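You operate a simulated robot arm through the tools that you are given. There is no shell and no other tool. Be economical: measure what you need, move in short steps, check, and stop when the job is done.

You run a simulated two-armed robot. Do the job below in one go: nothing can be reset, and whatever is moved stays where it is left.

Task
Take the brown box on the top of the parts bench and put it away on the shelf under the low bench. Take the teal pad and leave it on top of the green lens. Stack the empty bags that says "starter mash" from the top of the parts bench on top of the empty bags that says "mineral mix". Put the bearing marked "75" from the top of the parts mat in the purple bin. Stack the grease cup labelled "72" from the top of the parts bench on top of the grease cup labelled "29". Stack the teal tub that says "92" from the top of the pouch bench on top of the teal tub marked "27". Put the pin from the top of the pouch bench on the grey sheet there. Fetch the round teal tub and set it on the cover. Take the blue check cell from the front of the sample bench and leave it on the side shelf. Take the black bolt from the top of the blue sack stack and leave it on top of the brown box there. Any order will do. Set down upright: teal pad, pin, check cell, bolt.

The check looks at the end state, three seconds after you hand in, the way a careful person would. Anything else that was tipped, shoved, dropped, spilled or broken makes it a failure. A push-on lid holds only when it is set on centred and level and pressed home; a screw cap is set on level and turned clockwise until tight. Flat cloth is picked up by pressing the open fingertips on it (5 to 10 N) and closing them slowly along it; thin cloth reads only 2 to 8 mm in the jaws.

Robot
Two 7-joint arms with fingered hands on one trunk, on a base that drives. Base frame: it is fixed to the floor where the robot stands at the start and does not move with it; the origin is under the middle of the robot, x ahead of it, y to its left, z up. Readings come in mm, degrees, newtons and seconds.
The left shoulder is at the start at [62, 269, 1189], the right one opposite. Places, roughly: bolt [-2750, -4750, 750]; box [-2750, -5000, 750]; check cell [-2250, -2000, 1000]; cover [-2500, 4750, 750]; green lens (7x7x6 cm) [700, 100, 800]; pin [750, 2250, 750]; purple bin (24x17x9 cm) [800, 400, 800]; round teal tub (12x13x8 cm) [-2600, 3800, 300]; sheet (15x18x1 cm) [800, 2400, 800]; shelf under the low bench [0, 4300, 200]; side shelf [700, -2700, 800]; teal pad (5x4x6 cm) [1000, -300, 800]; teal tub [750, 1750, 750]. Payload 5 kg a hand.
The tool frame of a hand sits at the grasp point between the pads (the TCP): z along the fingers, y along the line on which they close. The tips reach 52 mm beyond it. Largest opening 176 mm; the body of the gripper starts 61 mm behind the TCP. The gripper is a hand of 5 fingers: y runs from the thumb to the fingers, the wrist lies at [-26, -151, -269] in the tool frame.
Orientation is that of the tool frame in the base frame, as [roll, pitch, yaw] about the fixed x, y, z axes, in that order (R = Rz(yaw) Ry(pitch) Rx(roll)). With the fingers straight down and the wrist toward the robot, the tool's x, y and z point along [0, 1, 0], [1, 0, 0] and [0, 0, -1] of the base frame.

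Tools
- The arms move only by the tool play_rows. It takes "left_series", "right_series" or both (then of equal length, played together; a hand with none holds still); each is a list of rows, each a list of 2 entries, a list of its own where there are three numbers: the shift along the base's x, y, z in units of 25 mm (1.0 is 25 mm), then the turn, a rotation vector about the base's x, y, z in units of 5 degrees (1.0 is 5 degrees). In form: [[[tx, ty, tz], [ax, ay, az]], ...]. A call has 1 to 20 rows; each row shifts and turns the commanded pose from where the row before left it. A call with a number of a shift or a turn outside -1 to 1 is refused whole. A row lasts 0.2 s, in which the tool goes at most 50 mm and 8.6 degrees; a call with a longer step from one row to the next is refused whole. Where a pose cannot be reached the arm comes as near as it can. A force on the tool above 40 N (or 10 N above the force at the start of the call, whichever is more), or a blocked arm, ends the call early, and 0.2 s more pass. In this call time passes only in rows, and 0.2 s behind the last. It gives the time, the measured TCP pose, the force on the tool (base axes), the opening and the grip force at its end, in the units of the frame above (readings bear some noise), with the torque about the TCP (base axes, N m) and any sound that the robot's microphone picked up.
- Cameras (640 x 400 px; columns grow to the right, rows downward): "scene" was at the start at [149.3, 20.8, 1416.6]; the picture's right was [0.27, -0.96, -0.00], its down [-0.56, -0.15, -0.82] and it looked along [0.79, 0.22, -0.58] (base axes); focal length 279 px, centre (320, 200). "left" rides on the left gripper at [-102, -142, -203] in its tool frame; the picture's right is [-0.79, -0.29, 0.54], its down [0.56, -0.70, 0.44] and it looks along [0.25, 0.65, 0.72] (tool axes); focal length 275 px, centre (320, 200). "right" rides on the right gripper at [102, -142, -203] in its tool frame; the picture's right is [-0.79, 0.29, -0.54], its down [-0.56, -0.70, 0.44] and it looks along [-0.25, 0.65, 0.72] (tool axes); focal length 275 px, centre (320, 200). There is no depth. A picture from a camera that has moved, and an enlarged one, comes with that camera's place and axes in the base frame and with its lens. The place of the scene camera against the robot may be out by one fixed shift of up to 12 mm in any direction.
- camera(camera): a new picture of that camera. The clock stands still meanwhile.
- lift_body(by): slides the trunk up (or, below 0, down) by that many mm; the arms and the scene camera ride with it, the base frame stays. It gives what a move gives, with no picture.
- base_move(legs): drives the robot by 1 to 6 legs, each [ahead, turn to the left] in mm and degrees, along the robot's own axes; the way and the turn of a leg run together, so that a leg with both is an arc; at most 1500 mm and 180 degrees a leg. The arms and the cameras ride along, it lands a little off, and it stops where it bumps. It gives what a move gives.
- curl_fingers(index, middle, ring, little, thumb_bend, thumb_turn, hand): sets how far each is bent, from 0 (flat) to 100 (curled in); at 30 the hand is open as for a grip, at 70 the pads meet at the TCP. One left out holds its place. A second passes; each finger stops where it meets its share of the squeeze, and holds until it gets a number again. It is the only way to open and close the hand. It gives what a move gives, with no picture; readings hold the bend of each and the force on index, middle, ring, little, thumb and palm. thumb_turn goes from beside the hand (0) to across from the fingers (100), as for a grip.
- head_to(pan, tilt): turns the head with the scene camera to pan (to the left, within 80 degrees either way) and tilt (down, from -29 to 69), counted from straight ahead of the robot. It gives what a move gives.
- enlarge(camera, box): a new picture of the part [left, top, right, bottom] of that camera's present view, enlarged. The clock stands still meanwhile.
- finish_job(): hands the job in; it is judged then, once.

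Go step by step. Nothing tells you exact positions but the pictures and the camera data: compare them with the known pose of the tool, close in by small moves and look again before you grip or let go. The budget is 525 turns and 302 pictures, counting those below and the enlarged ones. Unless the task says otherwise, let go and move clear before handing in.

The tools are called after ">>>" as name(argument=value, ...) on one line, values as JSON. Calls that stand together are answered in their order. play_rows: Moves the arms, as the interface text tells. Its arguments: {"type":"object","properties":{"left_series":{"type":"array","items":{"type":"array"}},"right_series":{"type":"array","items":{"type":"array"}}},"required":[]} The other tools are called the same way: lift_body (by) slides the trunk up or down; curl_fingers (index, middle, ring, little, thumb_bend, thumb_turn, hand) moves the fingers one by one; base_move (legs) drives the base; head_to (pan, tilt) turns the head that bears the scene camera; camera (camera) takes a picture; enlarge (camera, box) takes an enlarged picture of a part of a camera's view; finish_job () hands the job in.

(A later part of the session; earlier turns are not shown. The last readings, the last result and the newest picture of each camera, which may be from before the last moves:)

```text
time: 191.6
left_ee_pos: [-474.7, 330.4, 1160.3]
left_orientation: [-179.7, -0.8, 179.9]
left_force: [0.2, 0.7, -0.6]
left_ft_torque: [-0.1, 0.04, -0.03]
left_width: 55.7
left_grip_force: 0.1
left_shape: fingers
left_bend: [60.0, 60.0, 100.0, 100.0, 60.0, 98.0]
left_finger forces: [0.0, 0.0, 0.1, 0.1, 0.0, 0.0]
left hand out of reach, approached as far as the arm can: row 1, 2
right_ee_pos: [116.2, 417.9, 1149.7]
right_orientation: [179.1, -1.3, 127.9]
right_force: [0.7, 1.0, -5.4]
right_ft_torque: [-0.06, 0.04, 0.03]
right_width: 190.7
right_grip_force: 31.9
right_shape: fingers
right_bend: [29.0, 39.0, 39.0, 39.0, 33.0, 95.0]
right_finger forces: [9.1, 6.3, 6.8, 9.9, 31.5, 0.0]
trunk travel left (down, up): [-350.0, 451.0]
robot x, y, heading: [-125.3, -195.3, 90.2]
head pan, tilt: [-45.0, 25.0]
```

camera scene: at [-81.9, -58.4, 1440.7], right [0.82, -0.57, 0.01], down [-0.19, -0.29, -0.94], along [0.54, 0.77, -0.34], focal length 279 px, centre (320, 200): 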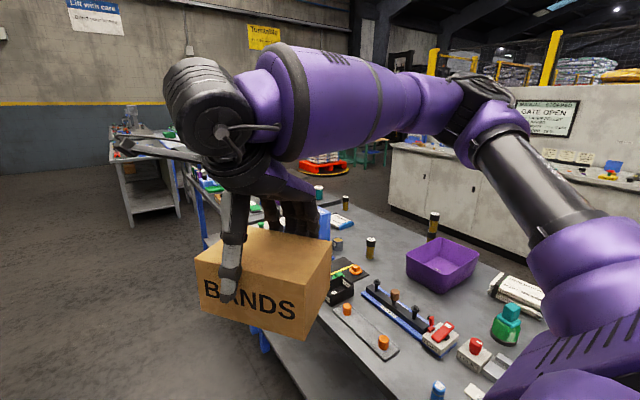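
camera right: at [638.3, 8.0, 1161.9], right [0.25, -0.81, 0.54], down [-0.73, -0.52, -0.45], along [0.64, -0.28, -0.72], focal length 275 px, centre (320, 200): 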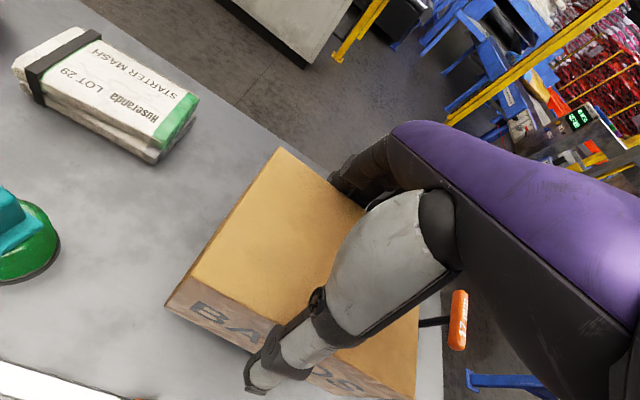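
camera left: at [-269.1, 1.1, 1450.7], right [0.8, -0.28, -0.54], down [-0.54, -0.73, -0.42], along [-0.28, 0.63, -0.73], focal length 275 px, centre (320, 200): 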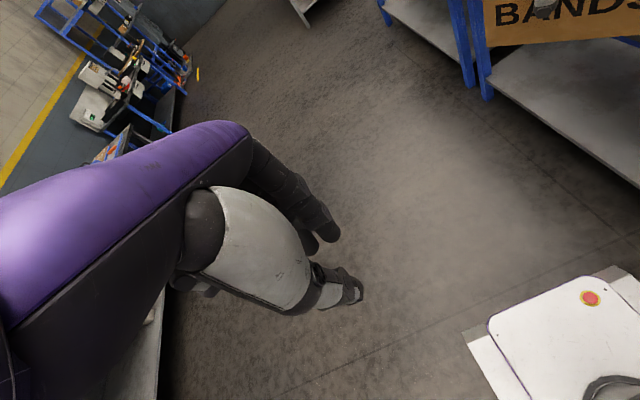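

The left arm is free again. I'll look straight ahead down the aisle.

>>> head_to(pan=10, tilt=15)

>>> camera(camera="scene")

```text
time: 192.8
left_ee_pos: [-474.8, 329.9, 1160.9]
left_orientation: [-179.7, -0.8, -180.0]
left_force: [-0.1, 0.2, 0.1]
left_ft_torque: [-0.04, -0.01, 0.04]
left_width: 55.5
left_grip_force: 0.1
left_shape: fingers
left_bend: [60.0, 60.0, 100.0, 100.0, 60.0, 98.0]
left_finger forces: [0.0, 0.1, 0.0, 0.0, 0.0, 0.1]
right_ee_pos: [114.9, 417.3, 1150.4]
right_orientation: [179.0, -1.4, 128.0]
right_force: [0.5, 0.1, -5.7]
right_ft_torque: [0.05, 0.07, -0.01]
right_width: 190.7
right_grip_force: 31.8
right_shape: fingers
right_bend: [29.0, 39.0, 39.0, 39.0, 33.0, 95.0]
right_finger forces: [9.1, 6.3, 6.8, 10.0, 31.7, 0.0]
trunk travel left (down, up): [-350.0, 451.0]
robot x, y, heading: [-127.0, -199.7, 90.2]
head pan, tilt: [10.0, 15.0]
```

```text
147 pictures are left
camera scene: at [-149.5, -37.8, 1447.6], right [0.98, 0.18, 0.0], down [0.05, -0.27, -0.96], along [-0.17, 0.95, -0.27], focal length 279 px, centre (320, 200)
```

scene: 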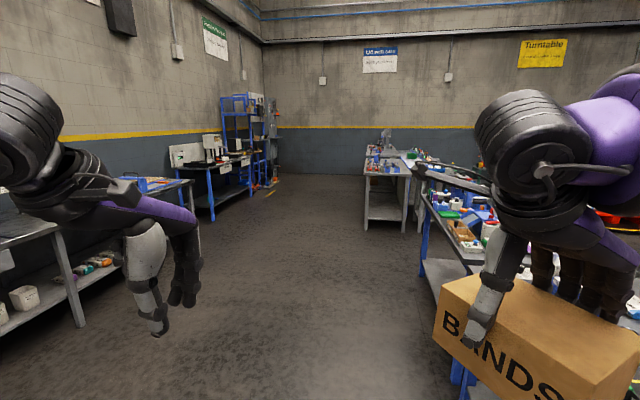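

The aisle is clear and the low bench's near end is at about y=3600. I'll drive 2500 mm forward and look.

>>> base_move(legs=[[1250, 0], [1250, 0]])

>>> camera(camera="scene")

```text
time: 205.0
left_ee_pos: [-483.8, 2835.7, 1159.6]
left_orientation: [-179.7, -0.8, 179.9]
left_force: [1.1, 1.4, 0.0]
left_ft_torque: [-0.03, -0.02, 0.0]
left_width: 55.7
left_grip_force: 0.0
left_shape: fingers
left_bend: [60.0, 60.0, 100.0, 100.0, 60.0, 98.0]
left_finger forces: [0.1, 0.0, 0.0, 0.0, 0.0, 0.0]
right_ee_pos: [107.6, 2923.6, 1150.2]
right_orientation: [179.1, -1.4, 128.1]
right_force: [0.2, 0.5, -5.8]
right_ft_torque: [0.03, 0.0, -0.03]
right_width: 190.7
right_grip_force: 31.9
right_shape: fingers
right_bend: [29.0, 39.0, 39.0, 39.0, 33.0, 95.0]
right_finger forces: [9.2, 6.3, 6.7, 9.8, 31.4, 0.0]
trunk travel left (down, up): [-350.0, 451.0]
robot x, y, heading: [-135.1, 2308.9, 90.2]
head pan, tilt: [10.0, 15.0]
```

```text
146 pictures are left
camera scene: at [-158.4, 2468.7, 1447.6], right [0.98, 0.18, 0.0], down [0.05, -0.27, -0.96], along [-0.17, 0.95, -0.27], focal length 279 px, centre (320, 200)
```

scene: 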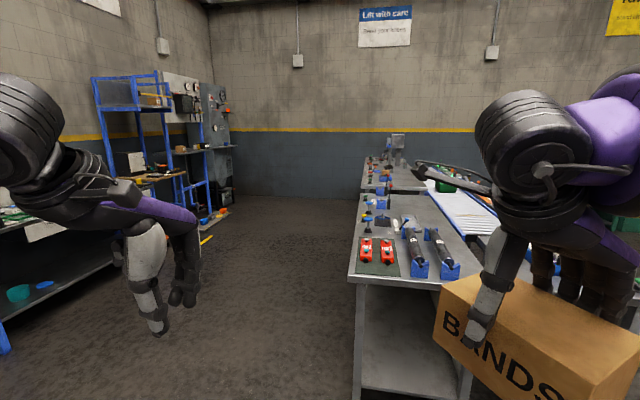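

The low bench runs from y≈3540 to 5050 with its top near z=803 and a clear shelf. I'll turn the box square (yaw 180) here, lower the trunk and arm, then drive it straight in.

>>> play_rows(right_series=[[[-0.2, 0, 0], [0, 0, 1]], [[-0.2, 0, 0], [0, 0, 1]], [[-0.2, 0, 0], [0, 0, 1]], [[-0.2, 0, 0], [0, 0, 1]], [[-0.2, 0, 0], [0, 0, 1]], [[-0.2, 0, 0], [0, 0, 1]], [[-0.2, 0, 0], [0, 0, 1]], [[-0.2, 0, 0], [0, 0, 1]], [[-0.2, 0, 0], [0, 0, 1]], [[-0.2, 0, 0], [0, 0, 1]], [[-0.2, 0, 0], [0, 0, 0.4]]])

>>> lift_body(by=-340)

>>> play_rows(right_series=[[[0, 0, -1], [0, 0, 0]], [[0, 0, -1], [0, 0, 0]], [[0, 0, -1], [0, 0, 0]], [[0, 0, -1], [0, 0, 0]], [[0, 0, -1], [0, 0, 0]], [[0, 0, -1], [0, 0, 0]], [[0, 0, -1], [0, 0, 0]], [[0, 0, -1], [0, 0, 0]], [[0, 0, -1], [0, 0, 0]], [[0, 0, -1], [0, 0, 0]], [[0, 0, -1], [0, 0, 0]], [[0, 0, -1], [0, 0, 0]], [[0, 0, -1], [0, 0, 0]], [[0, 0, -1], [0, 0, 0]], [[0, 0, -1], [0, 0, 0]], [[0, 0, -1], [0, 0, 0]]])

>>> head_to(pan=-5, tilt=25)

>>> camera(camera="scene")

```text
time: 207.4
left_ee_pos: [-482.6, 2820.9, 1166.3]
left_orientation: [179.5, -0.7, 179.9]
left_force: [-0.5, 0.8, -0.4]
left_ft_torque: [0.04, -0.04, -0.05]
left_width: 55.6
left_grip_force: 0.1
left_shape: fingers
left_bend: [60.0, 60.0, 100.0, 100.0, 60.0, 97.0]
left_finger forces: [0.1, 0.0, 0.1, 0.0, 0.0, 0.0]
right_ee_pos: [51.6, 2907.6, 1158.6]
right_orientation: [178.6, -2.1, -179.9]
right_force: [0.2, 0.2, -4.6]
right_ft_torque: [0.01, 0.06, 0.0]
right_width: 190.5
right_grip_force: 31.6
right_shape: fingers
right_bend: [29.0, 39.0, 39.0, 39.0, 34.0, 95.0]
right_finger forces: [9.5, 6.5, 7.1, 9.4, 31.8, 0.0]
trunk travel left (down, up): [-350.0, 451.0]
robot x, y, heading: [-133.7, 2308.4, 90.4]
head pan, tilt: [10.0, 15.0]
```

```text
time: 210.8
left_ee_pos: [-484.0, 2854.0, 741.6]
left_orientation: [-169.0, -0.8, 179.7]
left_force: [-0.8, -0.5, 0.7]
left_ft_torque: [0.08, 0.02, 0.01]
left_width: 55.6
left_grip_force: 0.0
left_shape: fingers
left_bend: [60.0, 60.0, 100.0, 100.0, 60.0, 97.0]
left_finger forces: [0.1, 0.0, 0.0, 0.0, 0.0, 0.0]
right_ee_pos: [51.1, 2907.0, 818.9]
right_orientation: [178.5, -2.1, -179.8]
right_force: [-0.4, 0.3, -4.1]
right_ft_torque: [0.05, 0.03, -0.03]
right_width: 190.3
right_grip_force: 32.0
right_shape: fingers
right_bend: [29.0, 39.0, 39.0, 39.0, 34.0, 95.0]
right_finger forces: [9.3, 6.5, 7.0, 9.4, 31.7, 0.1]
trunk travel left (down, up): [-10.0, 791.0]
robot x, y, heading: [-138.0, 2308.0, 90.6]
head pan, tilt: [10.0, 15.0]
```

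```text
time: 214.2
left_ee_pos: [-481.8, 2854.6, 740.4]
left_orientation: [-169.0, -0.7, 179.8]
left_force: [0.6, 0.1, 0.1]
left_ft_torque: [-0.06, 0.0, 0.02]
left_width: 55.5
left_grip_force: 0.0
left_shape: fingers
left_bend: [60.0, 60.0, 100.0, 100.0, 60.0, 97.0]
left_finger forces: [0.0, 0.0, 0.0, 0.0, 0.1, 0.0]
right_ee_pos: [38.7, 2941.5, 427.6]
right_orientation: [178.6, -2.1, -179.9]
right_force: [-0.7, 1.0, -4.6]
right_ft_torque: [-0.06, 0.05, 0.0]
right_width: 190.0
right_grip_force: 30.8
right_shape: fingers
right_bend: [29.0, 39.0, 39.0, 39.0, 34.0, 95.0]
right_finger forces: [9.1, 6.4, 6.6, 8.9, 30.4, 0.1]
right hand out of reach, approached as far as the arm can: row 4, 5, 6, 7, 8, 9
trunk travel left (down, up): [-10.0, 791.0]
robot x, y, heading: [-137.3, 2310.2, 90.1]
head pan, tilt: [10.0, 15.0]
```

```text
time: 214.9
left_ee_pos: [-483.2, 2854.5, 741.0]
left_orientation: [-169.0, -0.8, 179.7]
left_force: [0.3, -0.4, -0.4]
left_ft_torque: [0.01, 0.01, 0.0]
left_width: 55.7
left_grip_force: 0.1
left_shape: fingers
left_bend: [60.0, 60.0, 100.0, 100.0, 60.0, 97.0]
left_finger forces: [0.0, 0.0, 0.0, 0.0, 0.0, 0.0]
right_ee_pos: [38.5, 2941.0, 427.7]
right_orientation: [178.6, -2.1, -179.9]
right_force: [0.0, 0.6, -4.3]
right_ft_torque: [0.02, 0.05, 0.0]
right_width: 190.1
right_grip_force: 30.7
right_shape: fingers
right_bend: [29.0, 39.0, 39.0, 39.0, 34.0, 95.0]
right_finger forces: [9.2, 6.4, 6.6, 8.9, 30.5, 0.0]
trunk travel left (down, up): [-10.0, 791.0]
robot x, y, heading: [-135.1, 2308.0, 90.1]
head pan, tilt: [-5.0, 25.0]
```

```text
145 pictures are left
camera scene: at [-134.9, 2606.7, 1069.9], right [1.0, -0.08, 0.0], down [-0.03, -0.43, -0.9], along [0.07, 0.9, -0.44], focal length 279 px, centre (320, 200)
```

scene: 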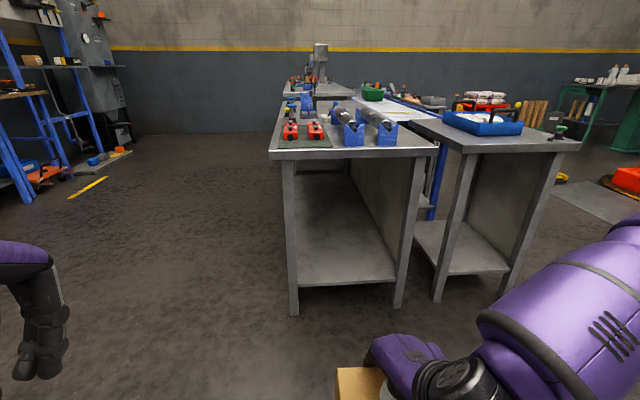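

The shelf is at z≈170–200 with its front edge at y≈3570 and is empty, between legs at x -177 and 326. I'll lower the box a bit more and drive forward 730 mm.

>>> play_rows(right_series=[[[0.2, 0, -0.8], [0, 0, 0]], [[0.2, 0, -0.8], [0, 0, 0]], [[0.2, 0, -0.8], [0, 0, 0]], [[0.2, 0, -0.6], [0, 0, 0]]])

>>> base_move(legs=[[560, 0]])

>>> head_to(pan=-15, tilt=45)

>>> camera(camera="scene")

>>> camera(camera="right")

```text
time: 215.9
left_ee_pos: [-485.7, 2854.8, 741.6]
left_orientation: [-169.0, -0.5, 179.9]
left_force: [0.6, 0.3, 0.6]
left_ft_torque: [-0.01, 0.02, 0.01]
left_width: 55.6
left_grip_force: 0.1
left_shape: fingers
left_bend: [60.0, 60.0, 100.0, 100.0, 60.0, 97.0]
left_finger forces: [0.0, 0.0, 0.0, 0.0, 0.0, 0.1]
right_ee_pos: [56.2, 2943.0, 356.8]
right_orientation: [178.5, -1.8, -179.8]
right_force: [-0.5, 0.9, -4.1]
right_ft_torque: [0.01, 0.05, 0.05]
right_width: 190.2
right_grip_force: 30.7
right_shape: fingers
right_bend: [29.0, 39.0, 39.0, 39.0, 34.0, 95.0]
right_finger forces: [9.1, 6.4, 6.5, 8.7, 30.0, 0.1]
trunk travel left (down, up): [-10.0, 791.0]
robot x, y, heading: [-137.7, 2308.8, 90.4]
head pan, tilt: [-5.0, 25.0]
```

```text
time: 219.2
left_ee_pos: [-485.1, 3421.5, 740.7]
left_orientation: [-169.1, -0.8, 179.7]
left_force: [-0.5, 0.2, 0.0]
left_ft_torque: [0.0, 0.01, -0.01]
left_width: 56.0
left_grip_force: 0.0
left_shape: fingers
left_bend: [60.0, 60.0, 100.0, 100.0, 60.0, 97.0]
left_finger forces: [0.1, 0.0, 0.1, 0.1, 0.0, 0.0]
right_ee_pos: [56.9, 3506.3, 354.1]
right_orientation: [178.5, -2.0, 179.9]
right_force: [0.1, 0.1, -5.3]
right_ft_torque: [0.06, 0.06, -0.01]
right_width: 190.0
right_grip_force: 30.0
right_shape: fingers
right_bend: [29.0, 39.0, 39.0, 39.0, 34.0, 95.0]
right_finger forces: [8.9, 6.4, 6.5, 8.7, 30.0, 0.0]
trunk travel left (down, up): [-10.0, 791.0]
robot x, y, heading: [-137.7, 2872.0, 90.0]
head pan, tilt: [-5.0, 25.0]
```

```text
time: 220.0
left_ee_pos: [-484.5, 3410.6, 748.0]
left_orientation: [-169.7, -0.8, 179.6]
left_force: [0.0, 0.5, 1.0]
left_ft_torque: [0.0, 0.02, 0.02]
left_width: 55.9
left_grip_force: 0.1
left_shape: fingers
left_bend: [60.0, 60.0, 100.0, 100.0, 60.0, 98.0]
left_finger forces: [0.0, 0.0, 0.0, 0.0, 0.1, 0.0]
right_ee_pos: [55.8, 3500.5, 362.9]
right_orientation: [178.0, -2.1, 180.0]
right_force: [-0.3, -1.0, -4.4]
right_ft_torque: [-0.01, 0.08, 0.02]
right_width: 190.3
right_grip_force: 30.8
right_shape: fingers
right_bend: [29.0, 39.0, 39.0, 39.0, 34.0, 95.0]
right_finger forces: [8.8, 6.4, 6.4, 9.4, 30.4, 0.0]
trunk travel left (down, up): [-10.0, 791.0]
robot x, y, heading: [-139.0, 2868.5, 90.5]
head pan, tilt: [-15.0, 45.0]
```

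```text
144 pictures are left
camera scene: at [-124.1, 3157.6, 1039.5], right [0.97, -0.26, 0.0], down [-0.18, -0.69, -0.7], along [0.18, 0.67, -0.72], focal length 279 px, centre (320, 200)
```

scene: 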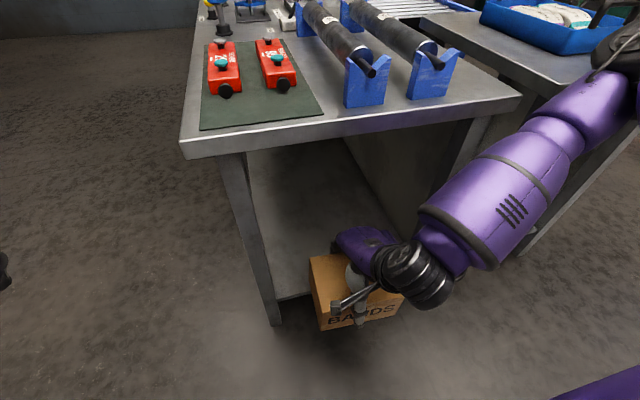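

```text
143 pictures are left
camera right: at [-38.5, 3351.8, 563.6], right [0.81, 0.27, 0.52], down [0.54, -0.69, -0.49], along [0.23, 0.68, -0.7], focal length 275 px, centre (320, 200)
```

right: 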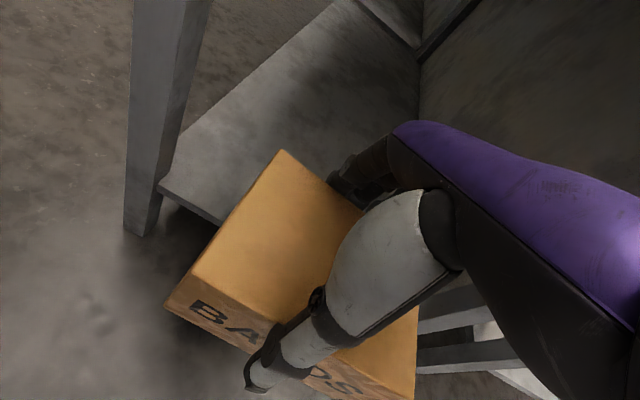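

The bent elbow would hit the bench top if I drive deeper. I'll back the base 300 mm and extend the arm instead, so the forearm stays low and straight.

>>> base_move(legs=[[-300, 0]])

>>> play_rows(right_series=[[[0, 1, 0], [0, 0, 0]], [[0, 1, 0], [0, 0, 0]], [[0, 1, 0], [0, 0, 0]], [[0, 1, 0], [0, 0, 0]], [[0, 1, 0], [0, 0, 0]], [[0, 1, 0], [0, 0, 0]], [[0, 1, 0], [0, 0, 0]], [[0, 1, 0], [0, 0, 0]], [[0, 1, 0], [0, 0, 0]], [[0, 1, 0], [0, 0, 0]], [[0, 1, 0], [0, 0, 0]], [[0, 1, 0], [0, 0, 0]]])

>>> camera(camera="scene")

>>> camera(camera="right")

```text
time: 222.1
left_ee_pos: [-483.8, 3106.3, 747.6]
left_orientation: [-169.8, -0.9, 179.5]
left_force: [0.2, 0.9, 0.8]
left_ft_torque: [-0.08, 0.02, 0.02]
left_width: 55.6
left_grip_force: 0.0
left_shape: fingers
left_bend: [60.0, 60.0, 100.0, 100.0, 60.0, 98.0]
left_finger forces: [0.0, 0.1, 0.0, 0.0, 0.0, 0.1]
right_ee_pos: [59.2, 3197.3, 363.3]
right_orientation: [177.9, -2.1, 179.7]
right_force: [0.7, 0.0, -4.3]
right_ft_torque: [0.01, 0.07, -0.04]
right_width: 190.0
right_grip_force: 30.8
right_shape: fingers
right_bend: [29.0, 39.0, 39.0, 39.0, 34.0, 95.0]
right_finger forces: [8.8, 6.3, 6.3, 9.2, 30.2, 0.1]
trunk travel left (down, up): [-10.0, 791.0]
robot x, y, heading: [-133.6, 2570.5, 89.8]
head pan, tilt: [-15.0, 45.0]
```

```text
time: 224.7
left_ee_pos: [-483.1, 3103.8, 759.8]
left_orientation: [-171.0, -0.4, -180.0]
left_force: [0.2, 0.4, 0.3]
left_ft_torque: [0.05, 0.0, 0.03]
left_width: 55.3
left_grip_force: 0.0
left_shape: fingers
left_bend: [60.0, 60.0, 100.0, 100.0, 60.0, 98.0]
left_finger forces: [0.1, 0.1, 0.0, 0.0, 0.1, 0.0]
right_ee_pos: [59.5, 3491.6, 368.9]
right_orientation: [177.1, -2.1, 179.7]
right_force: [-0.3, -1.2, -6.8]
right_ft_torque: [0.13, 0.07, -0.03]
right_width: 190.2
right_grip_force: 31.1
right_shape: fingers
right_bend: [29.0, 39.0, 39.0, 39.0, 34.0, 95.0]
right_finger forces: [8.8, 6.4, 6.5, 9.1, 30.7, 0.0]
trunk travel left (down, up): [-10.0, 791.0]
robot x, y, heading: [-137.0, 2571.0, 90.3]
head pan, tilt: [-15.0, 45.0]
```

```text
142 pictures are left
camera scene: at [-122.7, 2854.5, 1039.2], right [0.97, -0.26, 0.0], down [-0.18, -0.69, -0.7], along [0.18, 0.67, -0.72], focal length 279 px, centre (320, 200)
```

scene: 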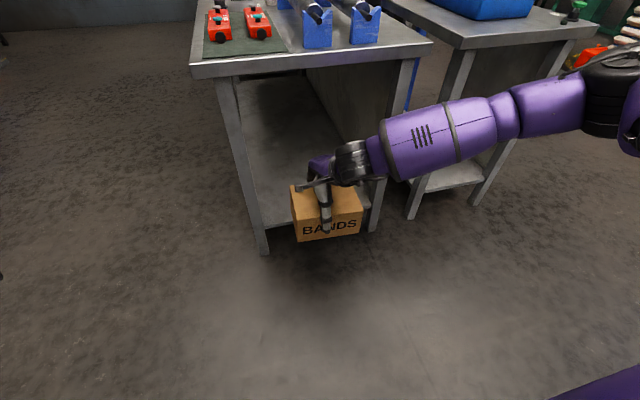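

```text
141 pictures are left
camera right: at [-36.5, 3340.4, 568.6], right [0.81, 0.26, 0.52], down [0.54, -0.68, -0.5], along [0.23, 0.69, -0.69], focal length 275 px, centre (320, 200)
```

right: 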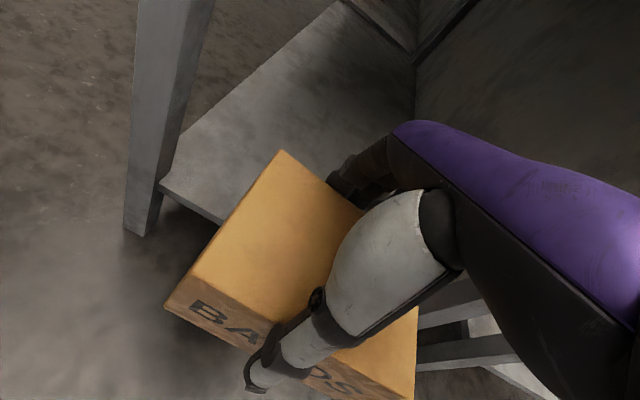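

The forearm should pass in front of the right leg. I'll extend another 150 mm in steps and look.

>>> play_rows(right_series=[[[-0.2, 1, 0], [0, 0, 0]], [[-0.2, 1, 0], [0, 0, 0]], [[-0.2, 1, 0], [0, 0, 0]], [[-0.2, 1, 0], [0, 0, 0]], [[-0.2, 1, 0], [0, 0, 0]], [[-0.2, 1, 0], [0, 0, 0]]])

>>> camera(camera="scene")

```text
time: 226.1
left_ee_pos: [-482.5, 3104.6, 759.8]
left_orientation: [-171.0, -0.3, -180.0]
left_force: [-0.5, 0.2, 0.1]
left_ft_torque: [0.01, 0.0, -0.01]
left_width: 55.4
left_grip_force: 0.1
left_shape: fingers
left_bend: [60.0, 60.0, 100.0, 100.0, 60.0, 98.0]
left_finger forces: [0.0, 0.1, 0.0, 0.1, 0.0, 0.0]
right_ee_pos: [92.1, 3585.1, 385.6]
right_orientation: [176.9, -2.1, 179.9]
right_force: [-0.2, -0.5, -3.8]
right_ft_torque: [0.04, 0.03, 0.01]
right_width: 190.1
right_grip_force: 30.3
right_shape: fingers
right_bend: [29.0, 39.0, 39.0, 39.0, 34.0, 95.0]
right_finger forces: [9.0, 6.5, 6.5, 9.1, 30.4, 0.0]
right hand out of reach, approached as far as the arm can: row 2, 3, 4, 5, 6
trunk travel left (down, up): [-10.0, 791.0]
robot x, y, heading: [-135.3, 2567.8, 90.1]
head pan, tilt: [-15.0, 45.0]
```

```text
140 pictures are left
camera scene: at [-122.8, 2854.5, 1039.4], right [0.97, -0.26, 0.0], down [-0.18, -0.69, -0.7], along [0.18, 0.67, -0.72], focal length 279 px, centre (320, 200)
```

scene: 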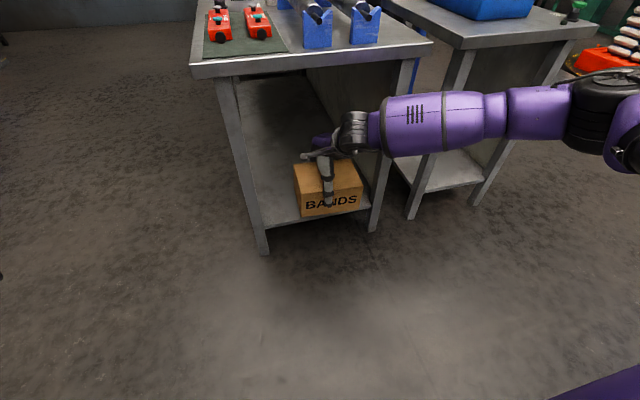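

The arm is at its reach limit, so I'll drive the base forward 70 mm to bring the box fully over the shelf.

>>> base_move(legs=[[75, 0]])

>>> camera(camera="scene")

>>> camera(camera="right")

```text
time: 227.1
left_ee_pos: [-482.2, 3180.7, 759.3]
left_orientation: [-171.0, -0.4, 180.0]
left_force: [1.5, 0.1, -1.1]
left_ft_torque: [-0.02, 0.08, -0.01]
left_width: 55.4
left_grip_force: 0.0
left_shape: fingers
left_bend: [60.0, 60.0, 100.0, 100.0, 60.0, 98.0]
left_finger forces: [0.0, 0.1, 0.1, 0.1, 0.0, 0.1]
right_ee_pos: [92.6, 3659.4, 383.5]
right_orientation: [177.0, -2.2, 179.9]
right_force: [0.0, -0.5, -7.3]
right_ft_torque: [0.09, 0.1, -0.05]
right_width: 190.0
right_grip_force: 30.1
right_shape: fingers
right_bend: [29.0, 39.0, 39.0, 39.0, 34.0, 95.0]
right_finger forces: [8.9, 6.5, 6.4, 9.0, 30.4, 0.1]
trunk travel left (down, up): [-10.0, 791.0]
robot x, y, heading: [-136.9, 2643.1, 90.0]
head pan, tilt: [-15.0, 45.0]
```

```text
139 pictures are left
camera scene: at [-122.5, 2930.1, 1039.1], right [0.97, -0.26, 0.0], down [-0.18, -0.69, -0.7], along [0.18, 0.67, -0.72], focal length 279 px, centre (320, 200)
```

scene: 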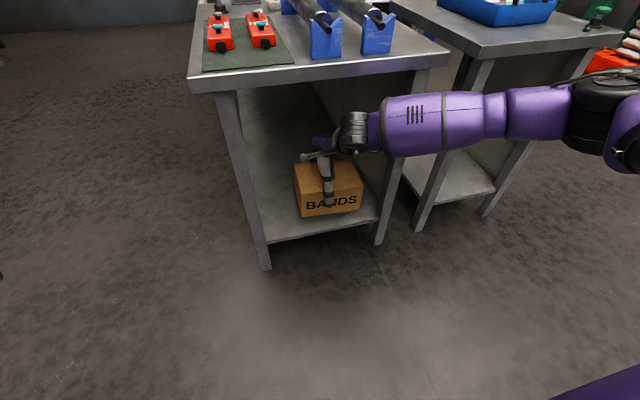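

```text
138 pictures are left
camera right: at [-2.4, 3508.0, 583.3], right [0.81, 0.26, 0.52], down [0.54, -0.68, -0.5], along [0.23, 0.69, -0.69], focal length 275 px, centre (320, 200)
```

right: 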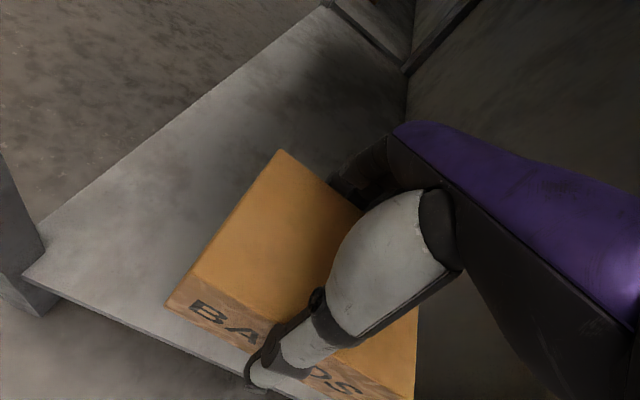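

The box is over the shelf with its front at the shelf's edge. I'll lower it partway and check.

>>> play_rows(right_series=[[[0, 0, -0.8], [0, 0, 0]], [[0, 0, -0.8], [0, 0, 0]], [[0, 0, -0.6], [0, 0, 0]]])

>>> camera(camera="right")

>>> enlarge(camera="scene", box=[220, 60, 460, 260])

```text
time: 227.9
left_ee_pos: [-484.1, 3177.4, 773.5]
left_orientation: [-172.4, 0.0, -179.2]
left_force: [0.3, 1.0, -0.5]
left_ft_torque: [-0.1, -0.04, -0.01]
left_width: 55.7
left_grip_force: 0.1
left_shape: fingers
left_bend: [60.0, 60.0, 100.0, 100.0, 60.0, 98.0]
left_finger forces: [0.0, 0.0, 0.0, 0.0, 0.0, 0.0]
right_ee_pos: [100.9, 3649.0, 347.1]
right_orientation: [176.3, -2.3, 180.0]
right_force: [0.9, 0.5, -6.9]
right_ft_torque: [0.03, 0.14, 0.01]
right_width: 190.1
right_grip_force: 30.8
right_shape: fingers
right_bend: [29.0, 39.0, 39.0, 39.0, 34.0, 95.0]
right_finger forces: [9.0, 6.6, 6.5, 9.1, 30.8, 0.1]
right hand out of reach, approached as far as the arm can: row 2, 3
trunk travel left (down, up): [-10.0, 791.0]
robot x, y, heading: [-140.3, 2647.3, 90.3]
head pan, tilt: [-15.0, 45.0]
```

```text
137 pictures are left
camera right: at [5.7, 3493.0, 543.9], right [0.81, 0.25, 0.53], down [0.54, -0.67, -0.51], along [0.23, 0.7, -0.68], focal length 275 px, centre (320, 200)
```

right: 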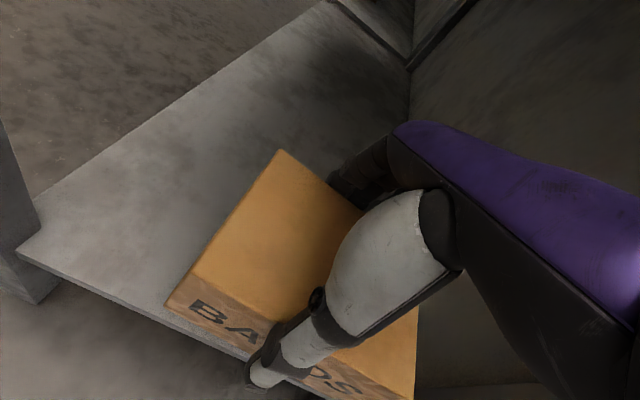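

```text
2.00 times, centred on (340, 160) of scene
camera zoom: at [-122.6, 2930.3, 1039.2], right [0.97, -0.26, 0.0], down [-0.18, -0.69, -0.7], along [0.18, 0.67, -0.72], focal length 559 px, centre (280, 280)
```

zoom: 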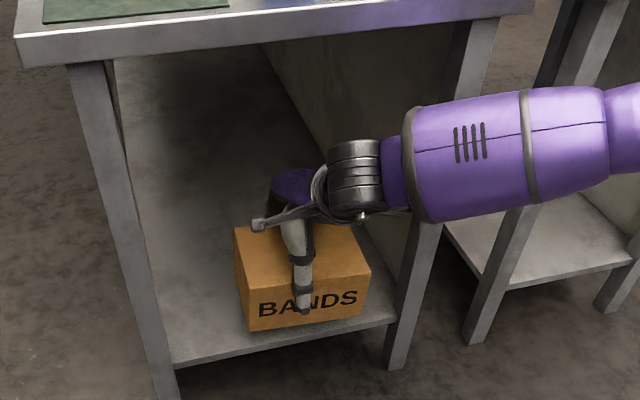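

There are about 75 mm between forearm and leg. I'll drive forward 45 mm more and lower the box to the shelf.

>>> base_move(legs=[[45, 0]])

>>> play_rows(right_series=[[[0, 0, -0.6], [0, 0, 0]], [[-0.3, -0.2, -0.6], [0, 0, 0]], [[-0.3, -0.2, -0.5], [0, 0, 0]], [[-0.3, -0.2, -0.5], [0, 0, 0]]])

>>> camera(camera="right")

>>> enlarge(camera="scene", box=[220, 60, 460, 260])

```text
time: 228.8
left_ee_pos: [-484.2, 3224.6, 772.9]
left_orientation: [-172.2, -0.1, -179.4]
left_force: [0.4, -0.4, 0.1]
left_ft_torque: [0.0, -0.04, 0.01]
left_width: 55.3
left_grip_force: 0.1
left_shape: fingers
left_bend: [60.0, 60.0, 100.0, 100.0, 60.0, 98.0]
left_finger forces: [0.0, 0.0, 0.0, 0.0, 0.0, 0.1]
right_ee_pos: [100.2, 3692.2, 345.7]
right_orientation: [176.4, -2.2, -180.0]
right_force: [0.8, -0.1, -7.0]
right_ft_torque: [0.17, 0.13, -0.02]
right_width: 190.1
right_grip_force: 30.7
right_shape: fingers
right_bend: [29.0, 39.0, 39.0, 39.0, 34.0, 95.0]
right_finger forces: [9.2, 6.5, 6.5, 9.0, 30.7, 0.0]
trunk travel left (down, up): [-10.0, 791.0]
robot x, y, heading: [-134.6, 2694.2, 89.9]
head pan, tilt: [-15.0, 45.0]
```

```text
time: 229.8
left_ee_pos: [-485.2, 3221.1, 787.3]
left_orientation: [-173.6, 0.6, -178.6]
left_force: [0.1, 0.1, 0.3]
left_ft_torque: [-0.02, 0.01, 0.02]
left_width: 55.3
left_grip_force: 0.0
left_shape: fingers
left_bend: [60.0, 60.0, 100.0, 100.0, 60.0, 98.0]
left_finger forces: [0.0, 0.0, 0.0, 0.0, 0.0, 0.0]
right_ee_pos: [94.7, 3661.5, 315.5]
right_orientation: [175.6, -2.4, -179.9]
right_force: [0.2, 0.3, -4.3]
right_ft_torque: [-0.07, 0.04, 0.01]
right_width: 189.9
right_grip_force: 31.2
right_shape: fingers
right_bend: [29.0, 39.0, 39.0, 39.0, 34.0, 95.0]
right_finger forces: [9.3, 6.6, 6.6, 8.9, 30.6, 0.0]
right hand out of reach, approached as far as the arm can: row 2, 3, 4
trunk travel left (down, up): [-10.0, 791.0]
robot x, y, heading: [-135.3, 2690.3, 90.2]
head pan, tilt: [-15.0, 45.0]
```

```text
135 pictures are left
camera right: at [0.1, 3503.6, 511.2], right [0.81, 0.25, 0.53], down [0.54, -0.67, -0.52], along [0.22, 0.7, -0.67], focal length 275 px, centre (320, 200)
```

right: 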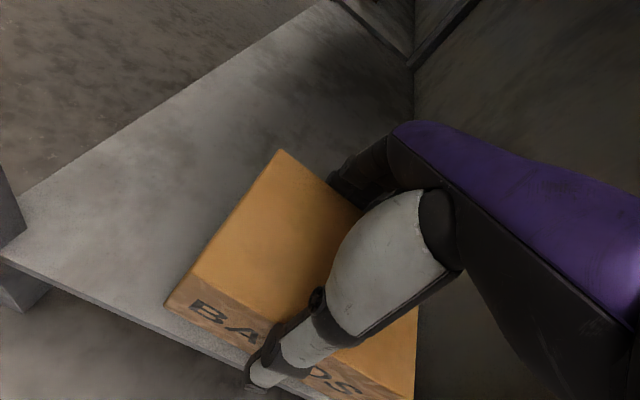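

```text
2.00 times, centred on (340, 160) of scene
camera zoom: at [-122.7, 2975.4, 1039.2], right [0.97, -0.26, 0.0], down [-0.18, -0.69, -0.7], along [0.18, 0.67, -0.72], focal length 559 px, centre (280, 280)
```

zoom: 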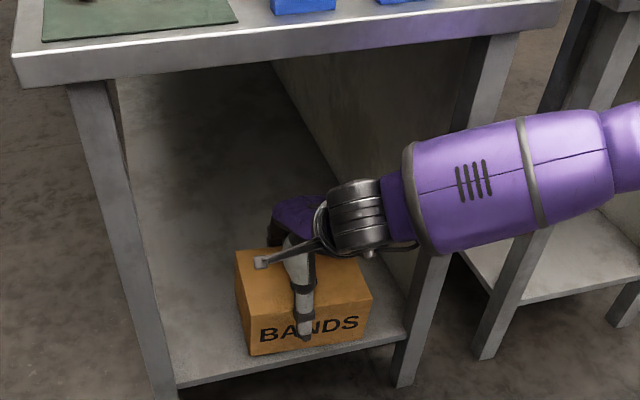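

The box bottom is near z=198 and the arm is at its limit again. I'll drive 40 mm forward and lower the remainder to contact.

>>> base_move(legs=[[40, 0]])

>>> play_rows(right_series=[[[0, -0.2, -0.4], [0, 0, 0]], [[0, -0.2, -0.4], [0, 0, 0]], [[0, -0.2, -0.4], [0, 0, 0]]])

>>> enlarge(camera="scene", box=[220, 60, 460, 260])

```text
time: 230.7
left_ee_pos: [-484.6, 3261.0, 787.4]
left_orientation: [-173.6, 0.6, -178.6]
left_force: [0.6, -0.2, -0.8]
left_ft_torque: [0.01, 0.03, 0.05]
left_width: 55.5
left_grip_force: 0.0
left_shape: fingers
left_bend: [60.0, 60.0, 100.0, 100.0, 60.0, 98.0]
left_finger forces: [0.0, 0.1, 0.0, 0.1, 0.0, 0.0]
right_ee_pos: [94.2, 3700.2, 314.4]
right_orientation: [175.7, -2.3, -180.0]
right_force: [0.1, -1.7, -6.7]
right_ft_torque: [0.12, 0.11, -0.03]
right_width: 189.7
right_grip_force: 30.5
right_shape: fingers
right_bend: [29.0, 39.0, 39.0, 39.0, 34.0, 95.0]
right_finger forces: [9.0, 6.4, 6.4, 8.9, 30.6, 0.1]
trunk travel left (down, up): [-10.0, 791.0]
robot x, y, heading: [-137.0, 2728.0, 90.0]
head pan, tilt: [-15.0, 45.0]
```

```text
time: 231.5
left_ee_pos: [-485.7, 3256.2, 804.9]
left_orientation: [-175.1, 1.1, -178.1]
left_force: [-0.8, -0.5, -0.3]
left_ft_torque: [-0.01, 0.0, -0.02]
left_width: 55.5
left_grip_force: 0.1
left_shape: fingers
left_bend: [60.0, 60.0, 100.0, 100.0, 60.0, 98.0]
left_finger forces: [0.0, 0.0, 0.0, 0.0, 0.0, 0.0]
right_ee_pos: [94.5, 3685.8, 307.1]
right_orientation: [174.1, -2.4, 179.9]
right_force: [4.0, 7.1, 32.5]
right_ft_torque: [-2.04, -0.28, 0.18]
right_width: 188.5
right_grip_force: 33.8
right_shape: fingers
right_bend: [29.0, 39.0, 39.0, 39.0, 34.0, 95.0]
right_finger forces: [8.9, 7.0, 7.2, 11.9, 33.4, 0.0]
trunk travel left (down, up): [-10.0, 791.0]
robot x, y, heading: [-136.7, 2730.1, 89.6]
head pan, tilt: [-15.0, 45.0]
```

```text
2.00 times, centred on (340, 160) of scene
camera zoom: at [-123.2, 3013.5, 1041.3], right [0.97, -0.26, 0.0], down [-0.18, -0.69, -0.7], along [0.18, 0.67, -0.72], focal length 559 px, centre (280, 280)
```

zoom: 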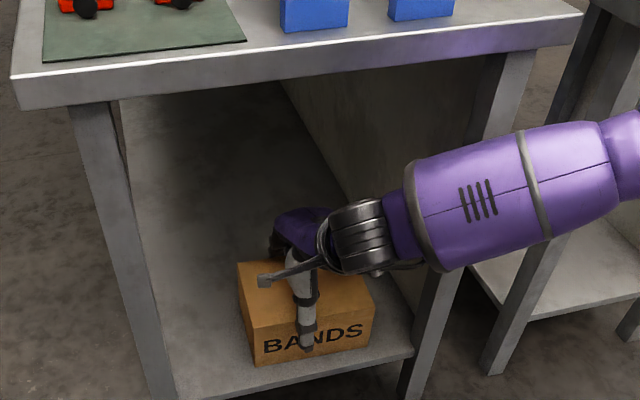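

Contact is at 32 N: the box sits on the shelf behind its edge. I'll release and raise the hand.

>>> curl_fingers(hand="right", index=20, middle=20, ring=20, little=20, thumb_bend=20)

>>> play_rows(right_series=[[[0, 0, 0.6], [0, 0, 0]], [[0, 0, 0.8], [0, 0, 0]], [[0, 0, 0.8], [0, 0, 0]], [[0, 0, 0.8], [0, 0, 0]]])

>>> camera(camera="right")

>>> enlarge(camera="scene", box=[220, 60, 460, 260])

```text
time: 232.5
left_ee_pos: [-484.8, 3257.6, 801.0]
left_orientation: [-174.8, 1.1, -178.1]
left_force: [-0.9, 0.7, 0.0]
left_ft_torque: [-0.01, -0.01, 0.02]
left_width: 55.5
left_grip_force: 0.1
left_shape: fingers
left_bend: [60.0, 60.0, 100.0, 100.0, 60.0, 98.0]
left_finger forces: [0.0, 0.0, 0.1, 0.0, 0.0, 0.1]
right_ee_pos: [94.5, 3682.3, 297.6]
right_orientation: [174.8, -2.2, -179.9]
right_force: [0.0, 0.2, -0.1]
right_ft_torque: [0.0, -0.02, -0.02]
right_width: 226.3
right_grip_force: 0.0
right_shape: fingers
right_bend: [20.0, 20.0, 20.0, 20.0, 20.0, 97.0]
right_finger forces: [0.1, 0.0, 0.0, 0.1, 0.0, 0.0]
trunk travel left (down, up): [-10.0, 791.0]
robot x, y, heading: [-136.5, 2731.7, 90.1]
head pan, tilt: [-15.0, 45.0]
```

```text
time: 233.5
left_ee_pos: [-485.2, 3257.4, 800.9]
left_orientation: [-174.9, 1.2, -178.1]
left_force: [-0.3, -0.6, 0.3]
left_ft_torque: [0.06, 0.02, -0.02]
left_width: 55.4
left_grip_force: 0.0
left_shape: fingers
left_bend: [60.0, 60.0, 100.0, 100.0, 60.0, 98.0]
left_finger forces: [0.0, 0.0, 0.0, 0.1, 0.0, 0.0]
right_ee_pos: [94.1, 3682.3, 374.0]
right_orientation: [174.8, -2.3, -179.8]
right_force: [0.4, -0.1, 1.2]
right_ft_torque: [0.05, -0.01, -0.02]
right_width: 226.3
right_grip_force: 0.0
right_shape: fingers
right_bend: [20.0, 20.0, 20.0, 20.0, 20.0, 97.0]
right_finger forces: [0.0, 0.1, 0.0, 0.1, 0.0, 0.0]
trunk travel left (down, up): [-10.0, 791.0]
robot x, y, heading: [-140.0, 2733.5, 90.2]
head pan, tilt: [-15.0, 45.0]
```

```text
132 pictures are left
camera right: at [-0.4, 3522.0, 567.8], right [0.81, 0.24, 0.53], down [0.54, -0.66, -0.53], along [0.22, 0.71, -0.66], focal length 275 px, centre (320, 200)
```

right: 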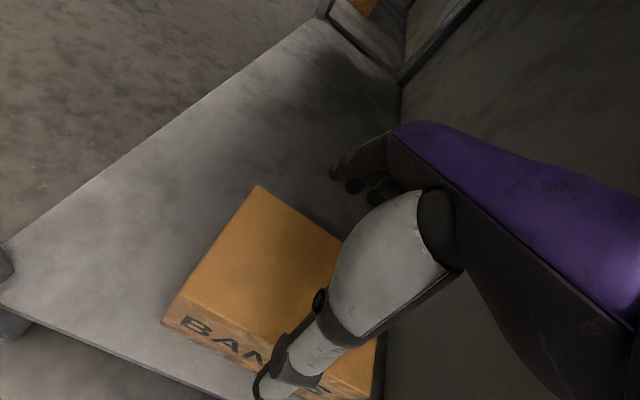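

```text
2.00 times, centred on (340, 160) of scene
camera zoom: at [-122.9, 3015.1, 1039.9], right [0.97, -0.26, 0.0], down [-0.18, -0.69, -0.7], along [0.18, 0.67, -0.72], focal length 559 px, centre (280, 280)
```

zoom: 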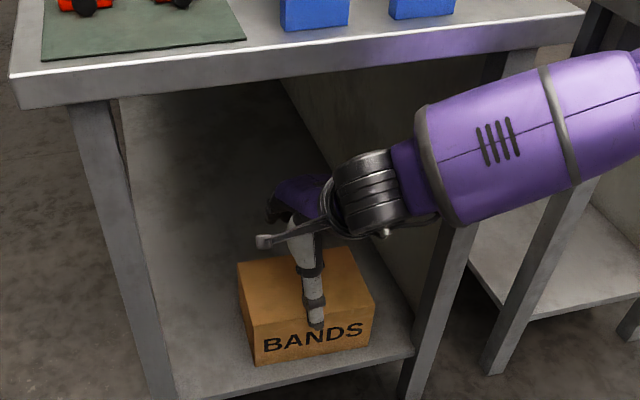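

The box rests fully on the shelf. I'll raise a little more and back the base out.

>>> play_rows(right_series=[[[0, 0, 0.8], [0, 0, 0]]])

>>> base_move(legs=[[-700, 0]])

>>> camera(camera="scene")

```text
time: 233.9
left_ee_pos: [-485.5, 3257.2, 803.3]
left_orientation: [-175.0, 1.1, -178.1]
left_force: [0.9, -0.6, 0.8]
left_ft_torque: [0.09, 0.04, 0.02]
left_width: 55.6
left_grip_force: 0.2
left_shape: fingers
left_bend: [60.0, 60.0, 100.0, 100.0, 60.0, 98.0]
left_finger forces: [0.0, 0.1, 0.0, 0.1, 0.0, 0.0]
right_ee_pos: [93.8, 3681.6, 394.9]
right_orientation: [174.8, -2.3, -179.9]
right_force: [0.1, -0.5, 0.7]
right_ft_torque: [0.03, -0.04, -0.02]
right_width: 226.5
right_grip_force: 0.0
right_shape: fingers
right_bend: [20.0, 20.0, 20.0, 20.0, 20.0, 97.0]
right_finger forces: [0.0, 0.0, 0.0, 0.0, 0.0, 0.0]
trunk travel left (down, up): [-10.0, 791.0]
robot x, y, heading: [-135.7, 2730.8, 90.0]
head pan, tilt: [-15.0, 45.0]
```

```text
time: 237.7
left_ee_pos: [-496.9, 2569.7, 796.2]
left_orientation: [-174.5, 1.3, -178.6]
left_force: [1.2, -0.3, -0.2]
left_ft_torque: [0.04, 0.07, 0.0]
left_width: 56.0
left_grip_force: 0.0
left_shape: fingers
left_bend: [60.0, 60.0, 100.0, 100.0, 60.0, 98.0]
left_finger forces: [0.0, 0.0, 0.0, 0.1, 0.0, 0.0]
right_ee_pos: [80.9, 3008.0, 412.5]
right_orientation: [173.9, -1.3, -179.2]
right_force: [5.7, -4.7, 8.1]
right_ft_torque: [0.47, 0.57, 0.12]
right_width: 226.4
right_grip_force: 0.0
right_shape: fingers
right_bend: [20.0, 20.0, 20.0, 20.0, 20.0, 98.0]
right_finger forces: [0.1, 0.0, 0.1, 0.0, 0.1, 0.0]
trunk travel left (down, up): [-10.0, 791.0]
robot x, y, heading: [-133.7, 2057.0, 93.1]
head pan, tilt: [-15.0, 45.0]
```

```text
130 pictures are left
camera scene: at [-151.7, 2330.6, 1044.2], right [0.98, -0.2, 0.02], down [-0.13, -0.7, -0.71], along [0.15, 0.69, -0.71], focal length 279 px, centre (320, 200)
```

scene: 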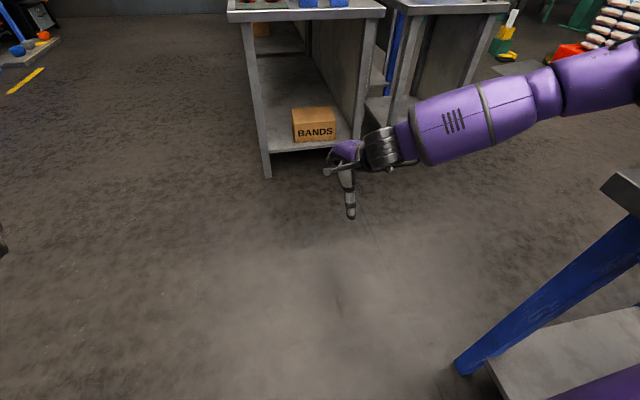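

The box is on the shelf. The right elbow is close to the pouch bench end, so I'll raise the trunk first and then the arm.

>>> lift_body(by=340)

>>> play_rows(right_series=[[[0, 0, 1], [0, 0, 0]], [[0, 0, 1], [0, 0, 0]], [[0, 0, 1], [0, 0, 0]], [[0, 0, 1], [0, 0, 0]], [[0, 0, 1], [0, 0, 0]], [[0, 0, 1], [0, 0, 0]], [[0, 0, 1], [0, 0, 0]], [[0, 0, 1], [0, 0, 0]], [[0, 0, 1], [0, 0, 0]], [[0, 0, 1], [0, 0, 0]], [[0, 0, 1], [0, 0, 0]], [[0, 0, 1], [0, 0, 0]], [[0, 0, 1], [0, 0, 0]], [[0, 0, 1], [0, 0, 0]], [[0, 0, 1], [0, 0, 0]]])

>>> head_to(pan=-60, tilt=30)

>>> camera(camera="scene")

```text
time: 241.1
left_ee_pos: [-485.2, 2567.7, 1142.0]
left_orientation: [-174.5, 0.6, -178.5]
left_force: [-0.1, 0.7, 0.1]
left_ft_torque: [-0.12, -0.05, -0.01]
left_width: 55.5
left_grip_force: 0.0
left_shape: fingers
left_bend: [60.0, 60.0, 100.0, 100.0, 60.0, 98.0]
left_finger forces: [0.1, 0.1, 0.0, 0.0, 0.0, 0.0]
right_ee_pos: [87.0, 3021.5, 858.0]
right_orientation: [166.8, -2.6, -179.1]
right_force: [0.4, -0.7, -1.6]
right_ft_torque: [0.13, 0.1, -0.04]
right_width: 226.5
right_grip_force: 0.0
right_shape: fingers
right_bend: [20.0, 20.0, 20.0, 20.0, 20.0, 98.0]
right_finger forces: [0.0, 0.1, 0.1, 0.0, 0.0, 0.0]
trunk travel left (down, up): [-350.0, 451.0]
robot x, y, heading: [-134.6, 2053.4, 93.3]
head pan, tilt: [-15.0, 45.0]
```

```text
time: 244.3
left_ee_pos: [-485.6, 2565.7, 1141.7]
left_orientation: [-174.7, 0.3, -178.6]
left_force: [-0.3, -1.2, 0.0]
left_ft_torque: [0.07, -0.02, 0.02]
left_width: 55.5
left_grip_force: 0.0
left_shape: fingers
left_bend: [60.0, 60.0, 100.0, 100.0, 60.0, 98.0]
left_finger forces: [0.0, 0.0, 0.0, 0.0, 0.1, 0.0]
right_ee_pos: [85.1, 3021.1, 1233.9]
right_orientation: [166.9, -2.6, -178.9]
right_force: [0.1, -0.6, -1.1]
right_ft_torque: [0.13, 0.0, -0.03]
right_width: 226.2
right_grip_force: 0.0
right_shape: fingers
right_bend: [20.0, 20.0, 20.0, 20.0, 20.0, 98.0]
right_finger forces: [0.0, 0.1, 0.1, 0.0, 0.1, 0.1]
trunk travel left (down, up): [-350.0, 451.0]
robot x, y, heading: [-136.6, 2057.3, 93.1]
head pan, tilt: [-15.0, 45.0]
```

```text
time: 245.4
left_ee_pos: [-485.4, 2566.3, 1141.8]
left_orientation: [-174.7, 0.3, -178.6]
left_force: [-0.8, -0.1, 0.0]
left_ft_torque: [-0.02, 0.02, -0.01]
left_width: 55.3
left_grip_force: 0.1
left_shape: fingers
left_bend: [60.0, 60.0, 100.0, 100.0, 60.0, 98.0]
left_finger forces: [0.0, 0.1, 0.1, 0.0, 0.0, 0.0]
right_ee_pos: [86.4, 3022.0, 1232.4]
right_orientation: [166.9, -2.6, -179.0]
right_force: [0.9, 0.5, 0.0]
right_ft_torque: [0.0, 0.01, 0.0]
right_width: 226.3
right_grip_force: 0.0
right_shape: fingers
right_bend: [20.0, 20.0, 20.0, 20.0, 20.0, 98.0]
right_finger forces: [0.1, 0.0, 0.1, 0.0, 0.0, 0.0]
trunk travel left (down, up): [-350.0, 451.0]
robot x, y, heading: [-139.2, 2056.7, 93.3]
head pan, tilt: [-60.0, 30.0]
```

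```text
129 pictures are left
camera scene: at [-69.9, 2172.1, 1424.1], right [0.55, -0.84, 0.01], down [-0.42, -0.29, -0.86], along [0.72, 0.47, -0.51], focal length 279 px, centre (320, 200)
```

scene: 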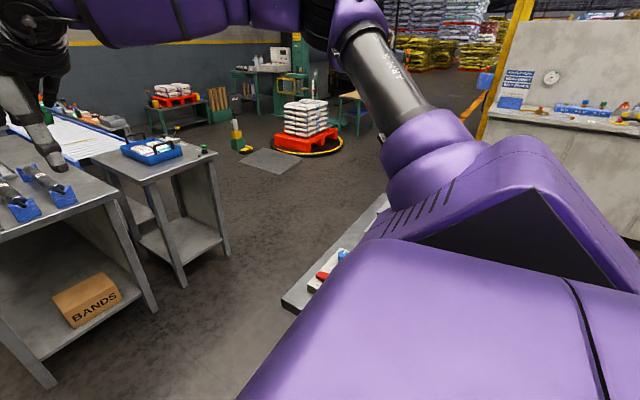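

Next are the pouch bench tasks. I'll turn to heading 50°, facing the pouch bench diagonally, and look.

>>> base_move(legs=[[0, -43]])

>>> head_to(pan=-40, tilt=35)

>>> camera(camera="scene")

>>> camera(camera="right")

```text
time: 247.8
left_ee_pos: [-42.8, 2667.9, 1140.6]
left_orientation: [-174.6, 0.5, 138.5]
left_force: [-0.7, 0.5, -0.7]
left_ft_torque: [-0.15, -0.21, -0.03]
left_width: 55.6
left_grip_force: 0.1
left_shape: fingers
left_bend: [60.0, 60.0, 100.0, 100.0, 60.0, 98.0]
left_finger forces: [0.0, 0.0, 0.0, 0.1, 0.0, 0.1]
right_ee_pos: [686.4, 2611.9, 1232.3]
right_orientation: [166.9, -2.5, 138.0]
right_force: [-1.9, 1.9, 0.4]
right_ft_torque: [-0.25, -0.24, -0.09]
right_width: 226.6
right_grip_force: 0.1
right_shape: fingers
right_bend: [20.0, 20.0, 20.0, 20.0, 20.0, 98.0]
right_finger forces: [0.0, 0.0, 0.0, 0.0, 0.0, 0.0]
trunk travel left (down, up): [-350.0, 451.0]
robot x, y, heading: [-140.8, 2064.2, 50.6]
head pan, tilt: [-60.0, 30.0]
```

```text
time: 248.6
left_ee_pos: [-52.5, 2657.3, 1147.9]
left_orientation: [-175.3, 0.5, 138.4]
left_force: [-0.7, 1.7, -0.4]
left_ft_torque: [-0.23, -0.15, -0.05]
left_width: 55.8
left_grip_force: 0.1
left_shape: fingers
left_bend: [60.0, 60.0, 100.0, 100.0, 60.0, 98.0]
left_finger forces: [0.1, 0.1, 0.1, 0.0, 0.1, 0.0]
right_ee_pos: [674.9, 2599.0, 1246.5]
right_orientation: [166.0, -2.5, 138.1]
right_force: [-2.5, 3.1, 0.3]
right_ft_torque: [-0.29, -0.23, -0.13]
right_width: 226.6
right_grip_force: 0.2
right_shape: fingers
right_bend: [20.0, 20.0, 20.0, 20.0, 20.0, 97.0]
right_finger forces: [0.0, 0.0, 0.0, 0.1, 0.0, 0.0]
trunk travel left (down, up): [-350.0, 451.0]
robot x, y, heading: [-147.2, 2065.5, 50.2]
head pan, tilt: [-40.0, 35.0]
```

```text
128 pictures are left
camera scene: at [-22.2, 2130.9, 1416.4], right [0.18, -0.98, 0.01], down [-0.57, -0.11, -0.81], along [0.8, 0.14, -0.58], focal length 279 px, centre (320, 200)
```

scene: 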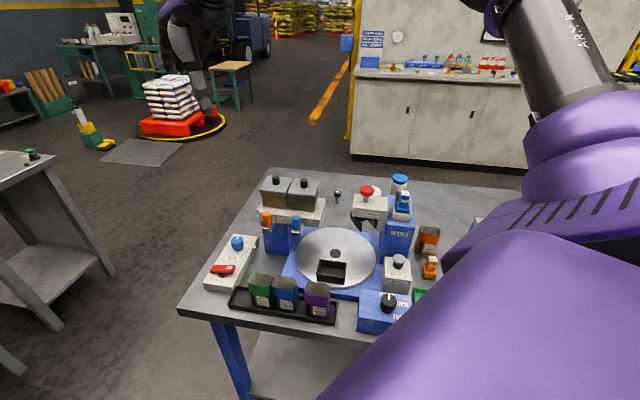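

```text
127 pictures are left
camera right: at [478.2, 2523.1, 1413.7], right [0.71, -0.43, 0.56], down [0.01, -0.78, -0.62], along [0.71, 0.45, -0.55], focal length 275 px, centre (320, 200)
```

right: 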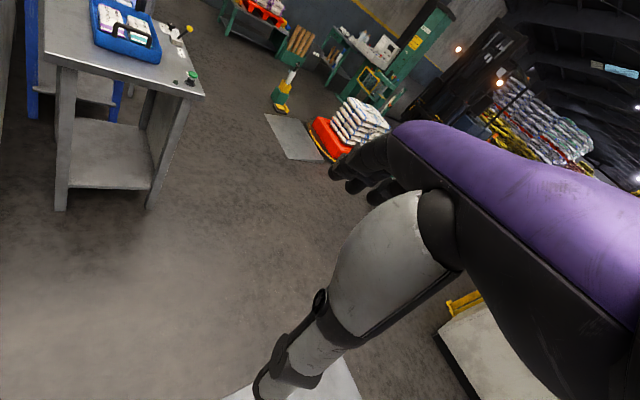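

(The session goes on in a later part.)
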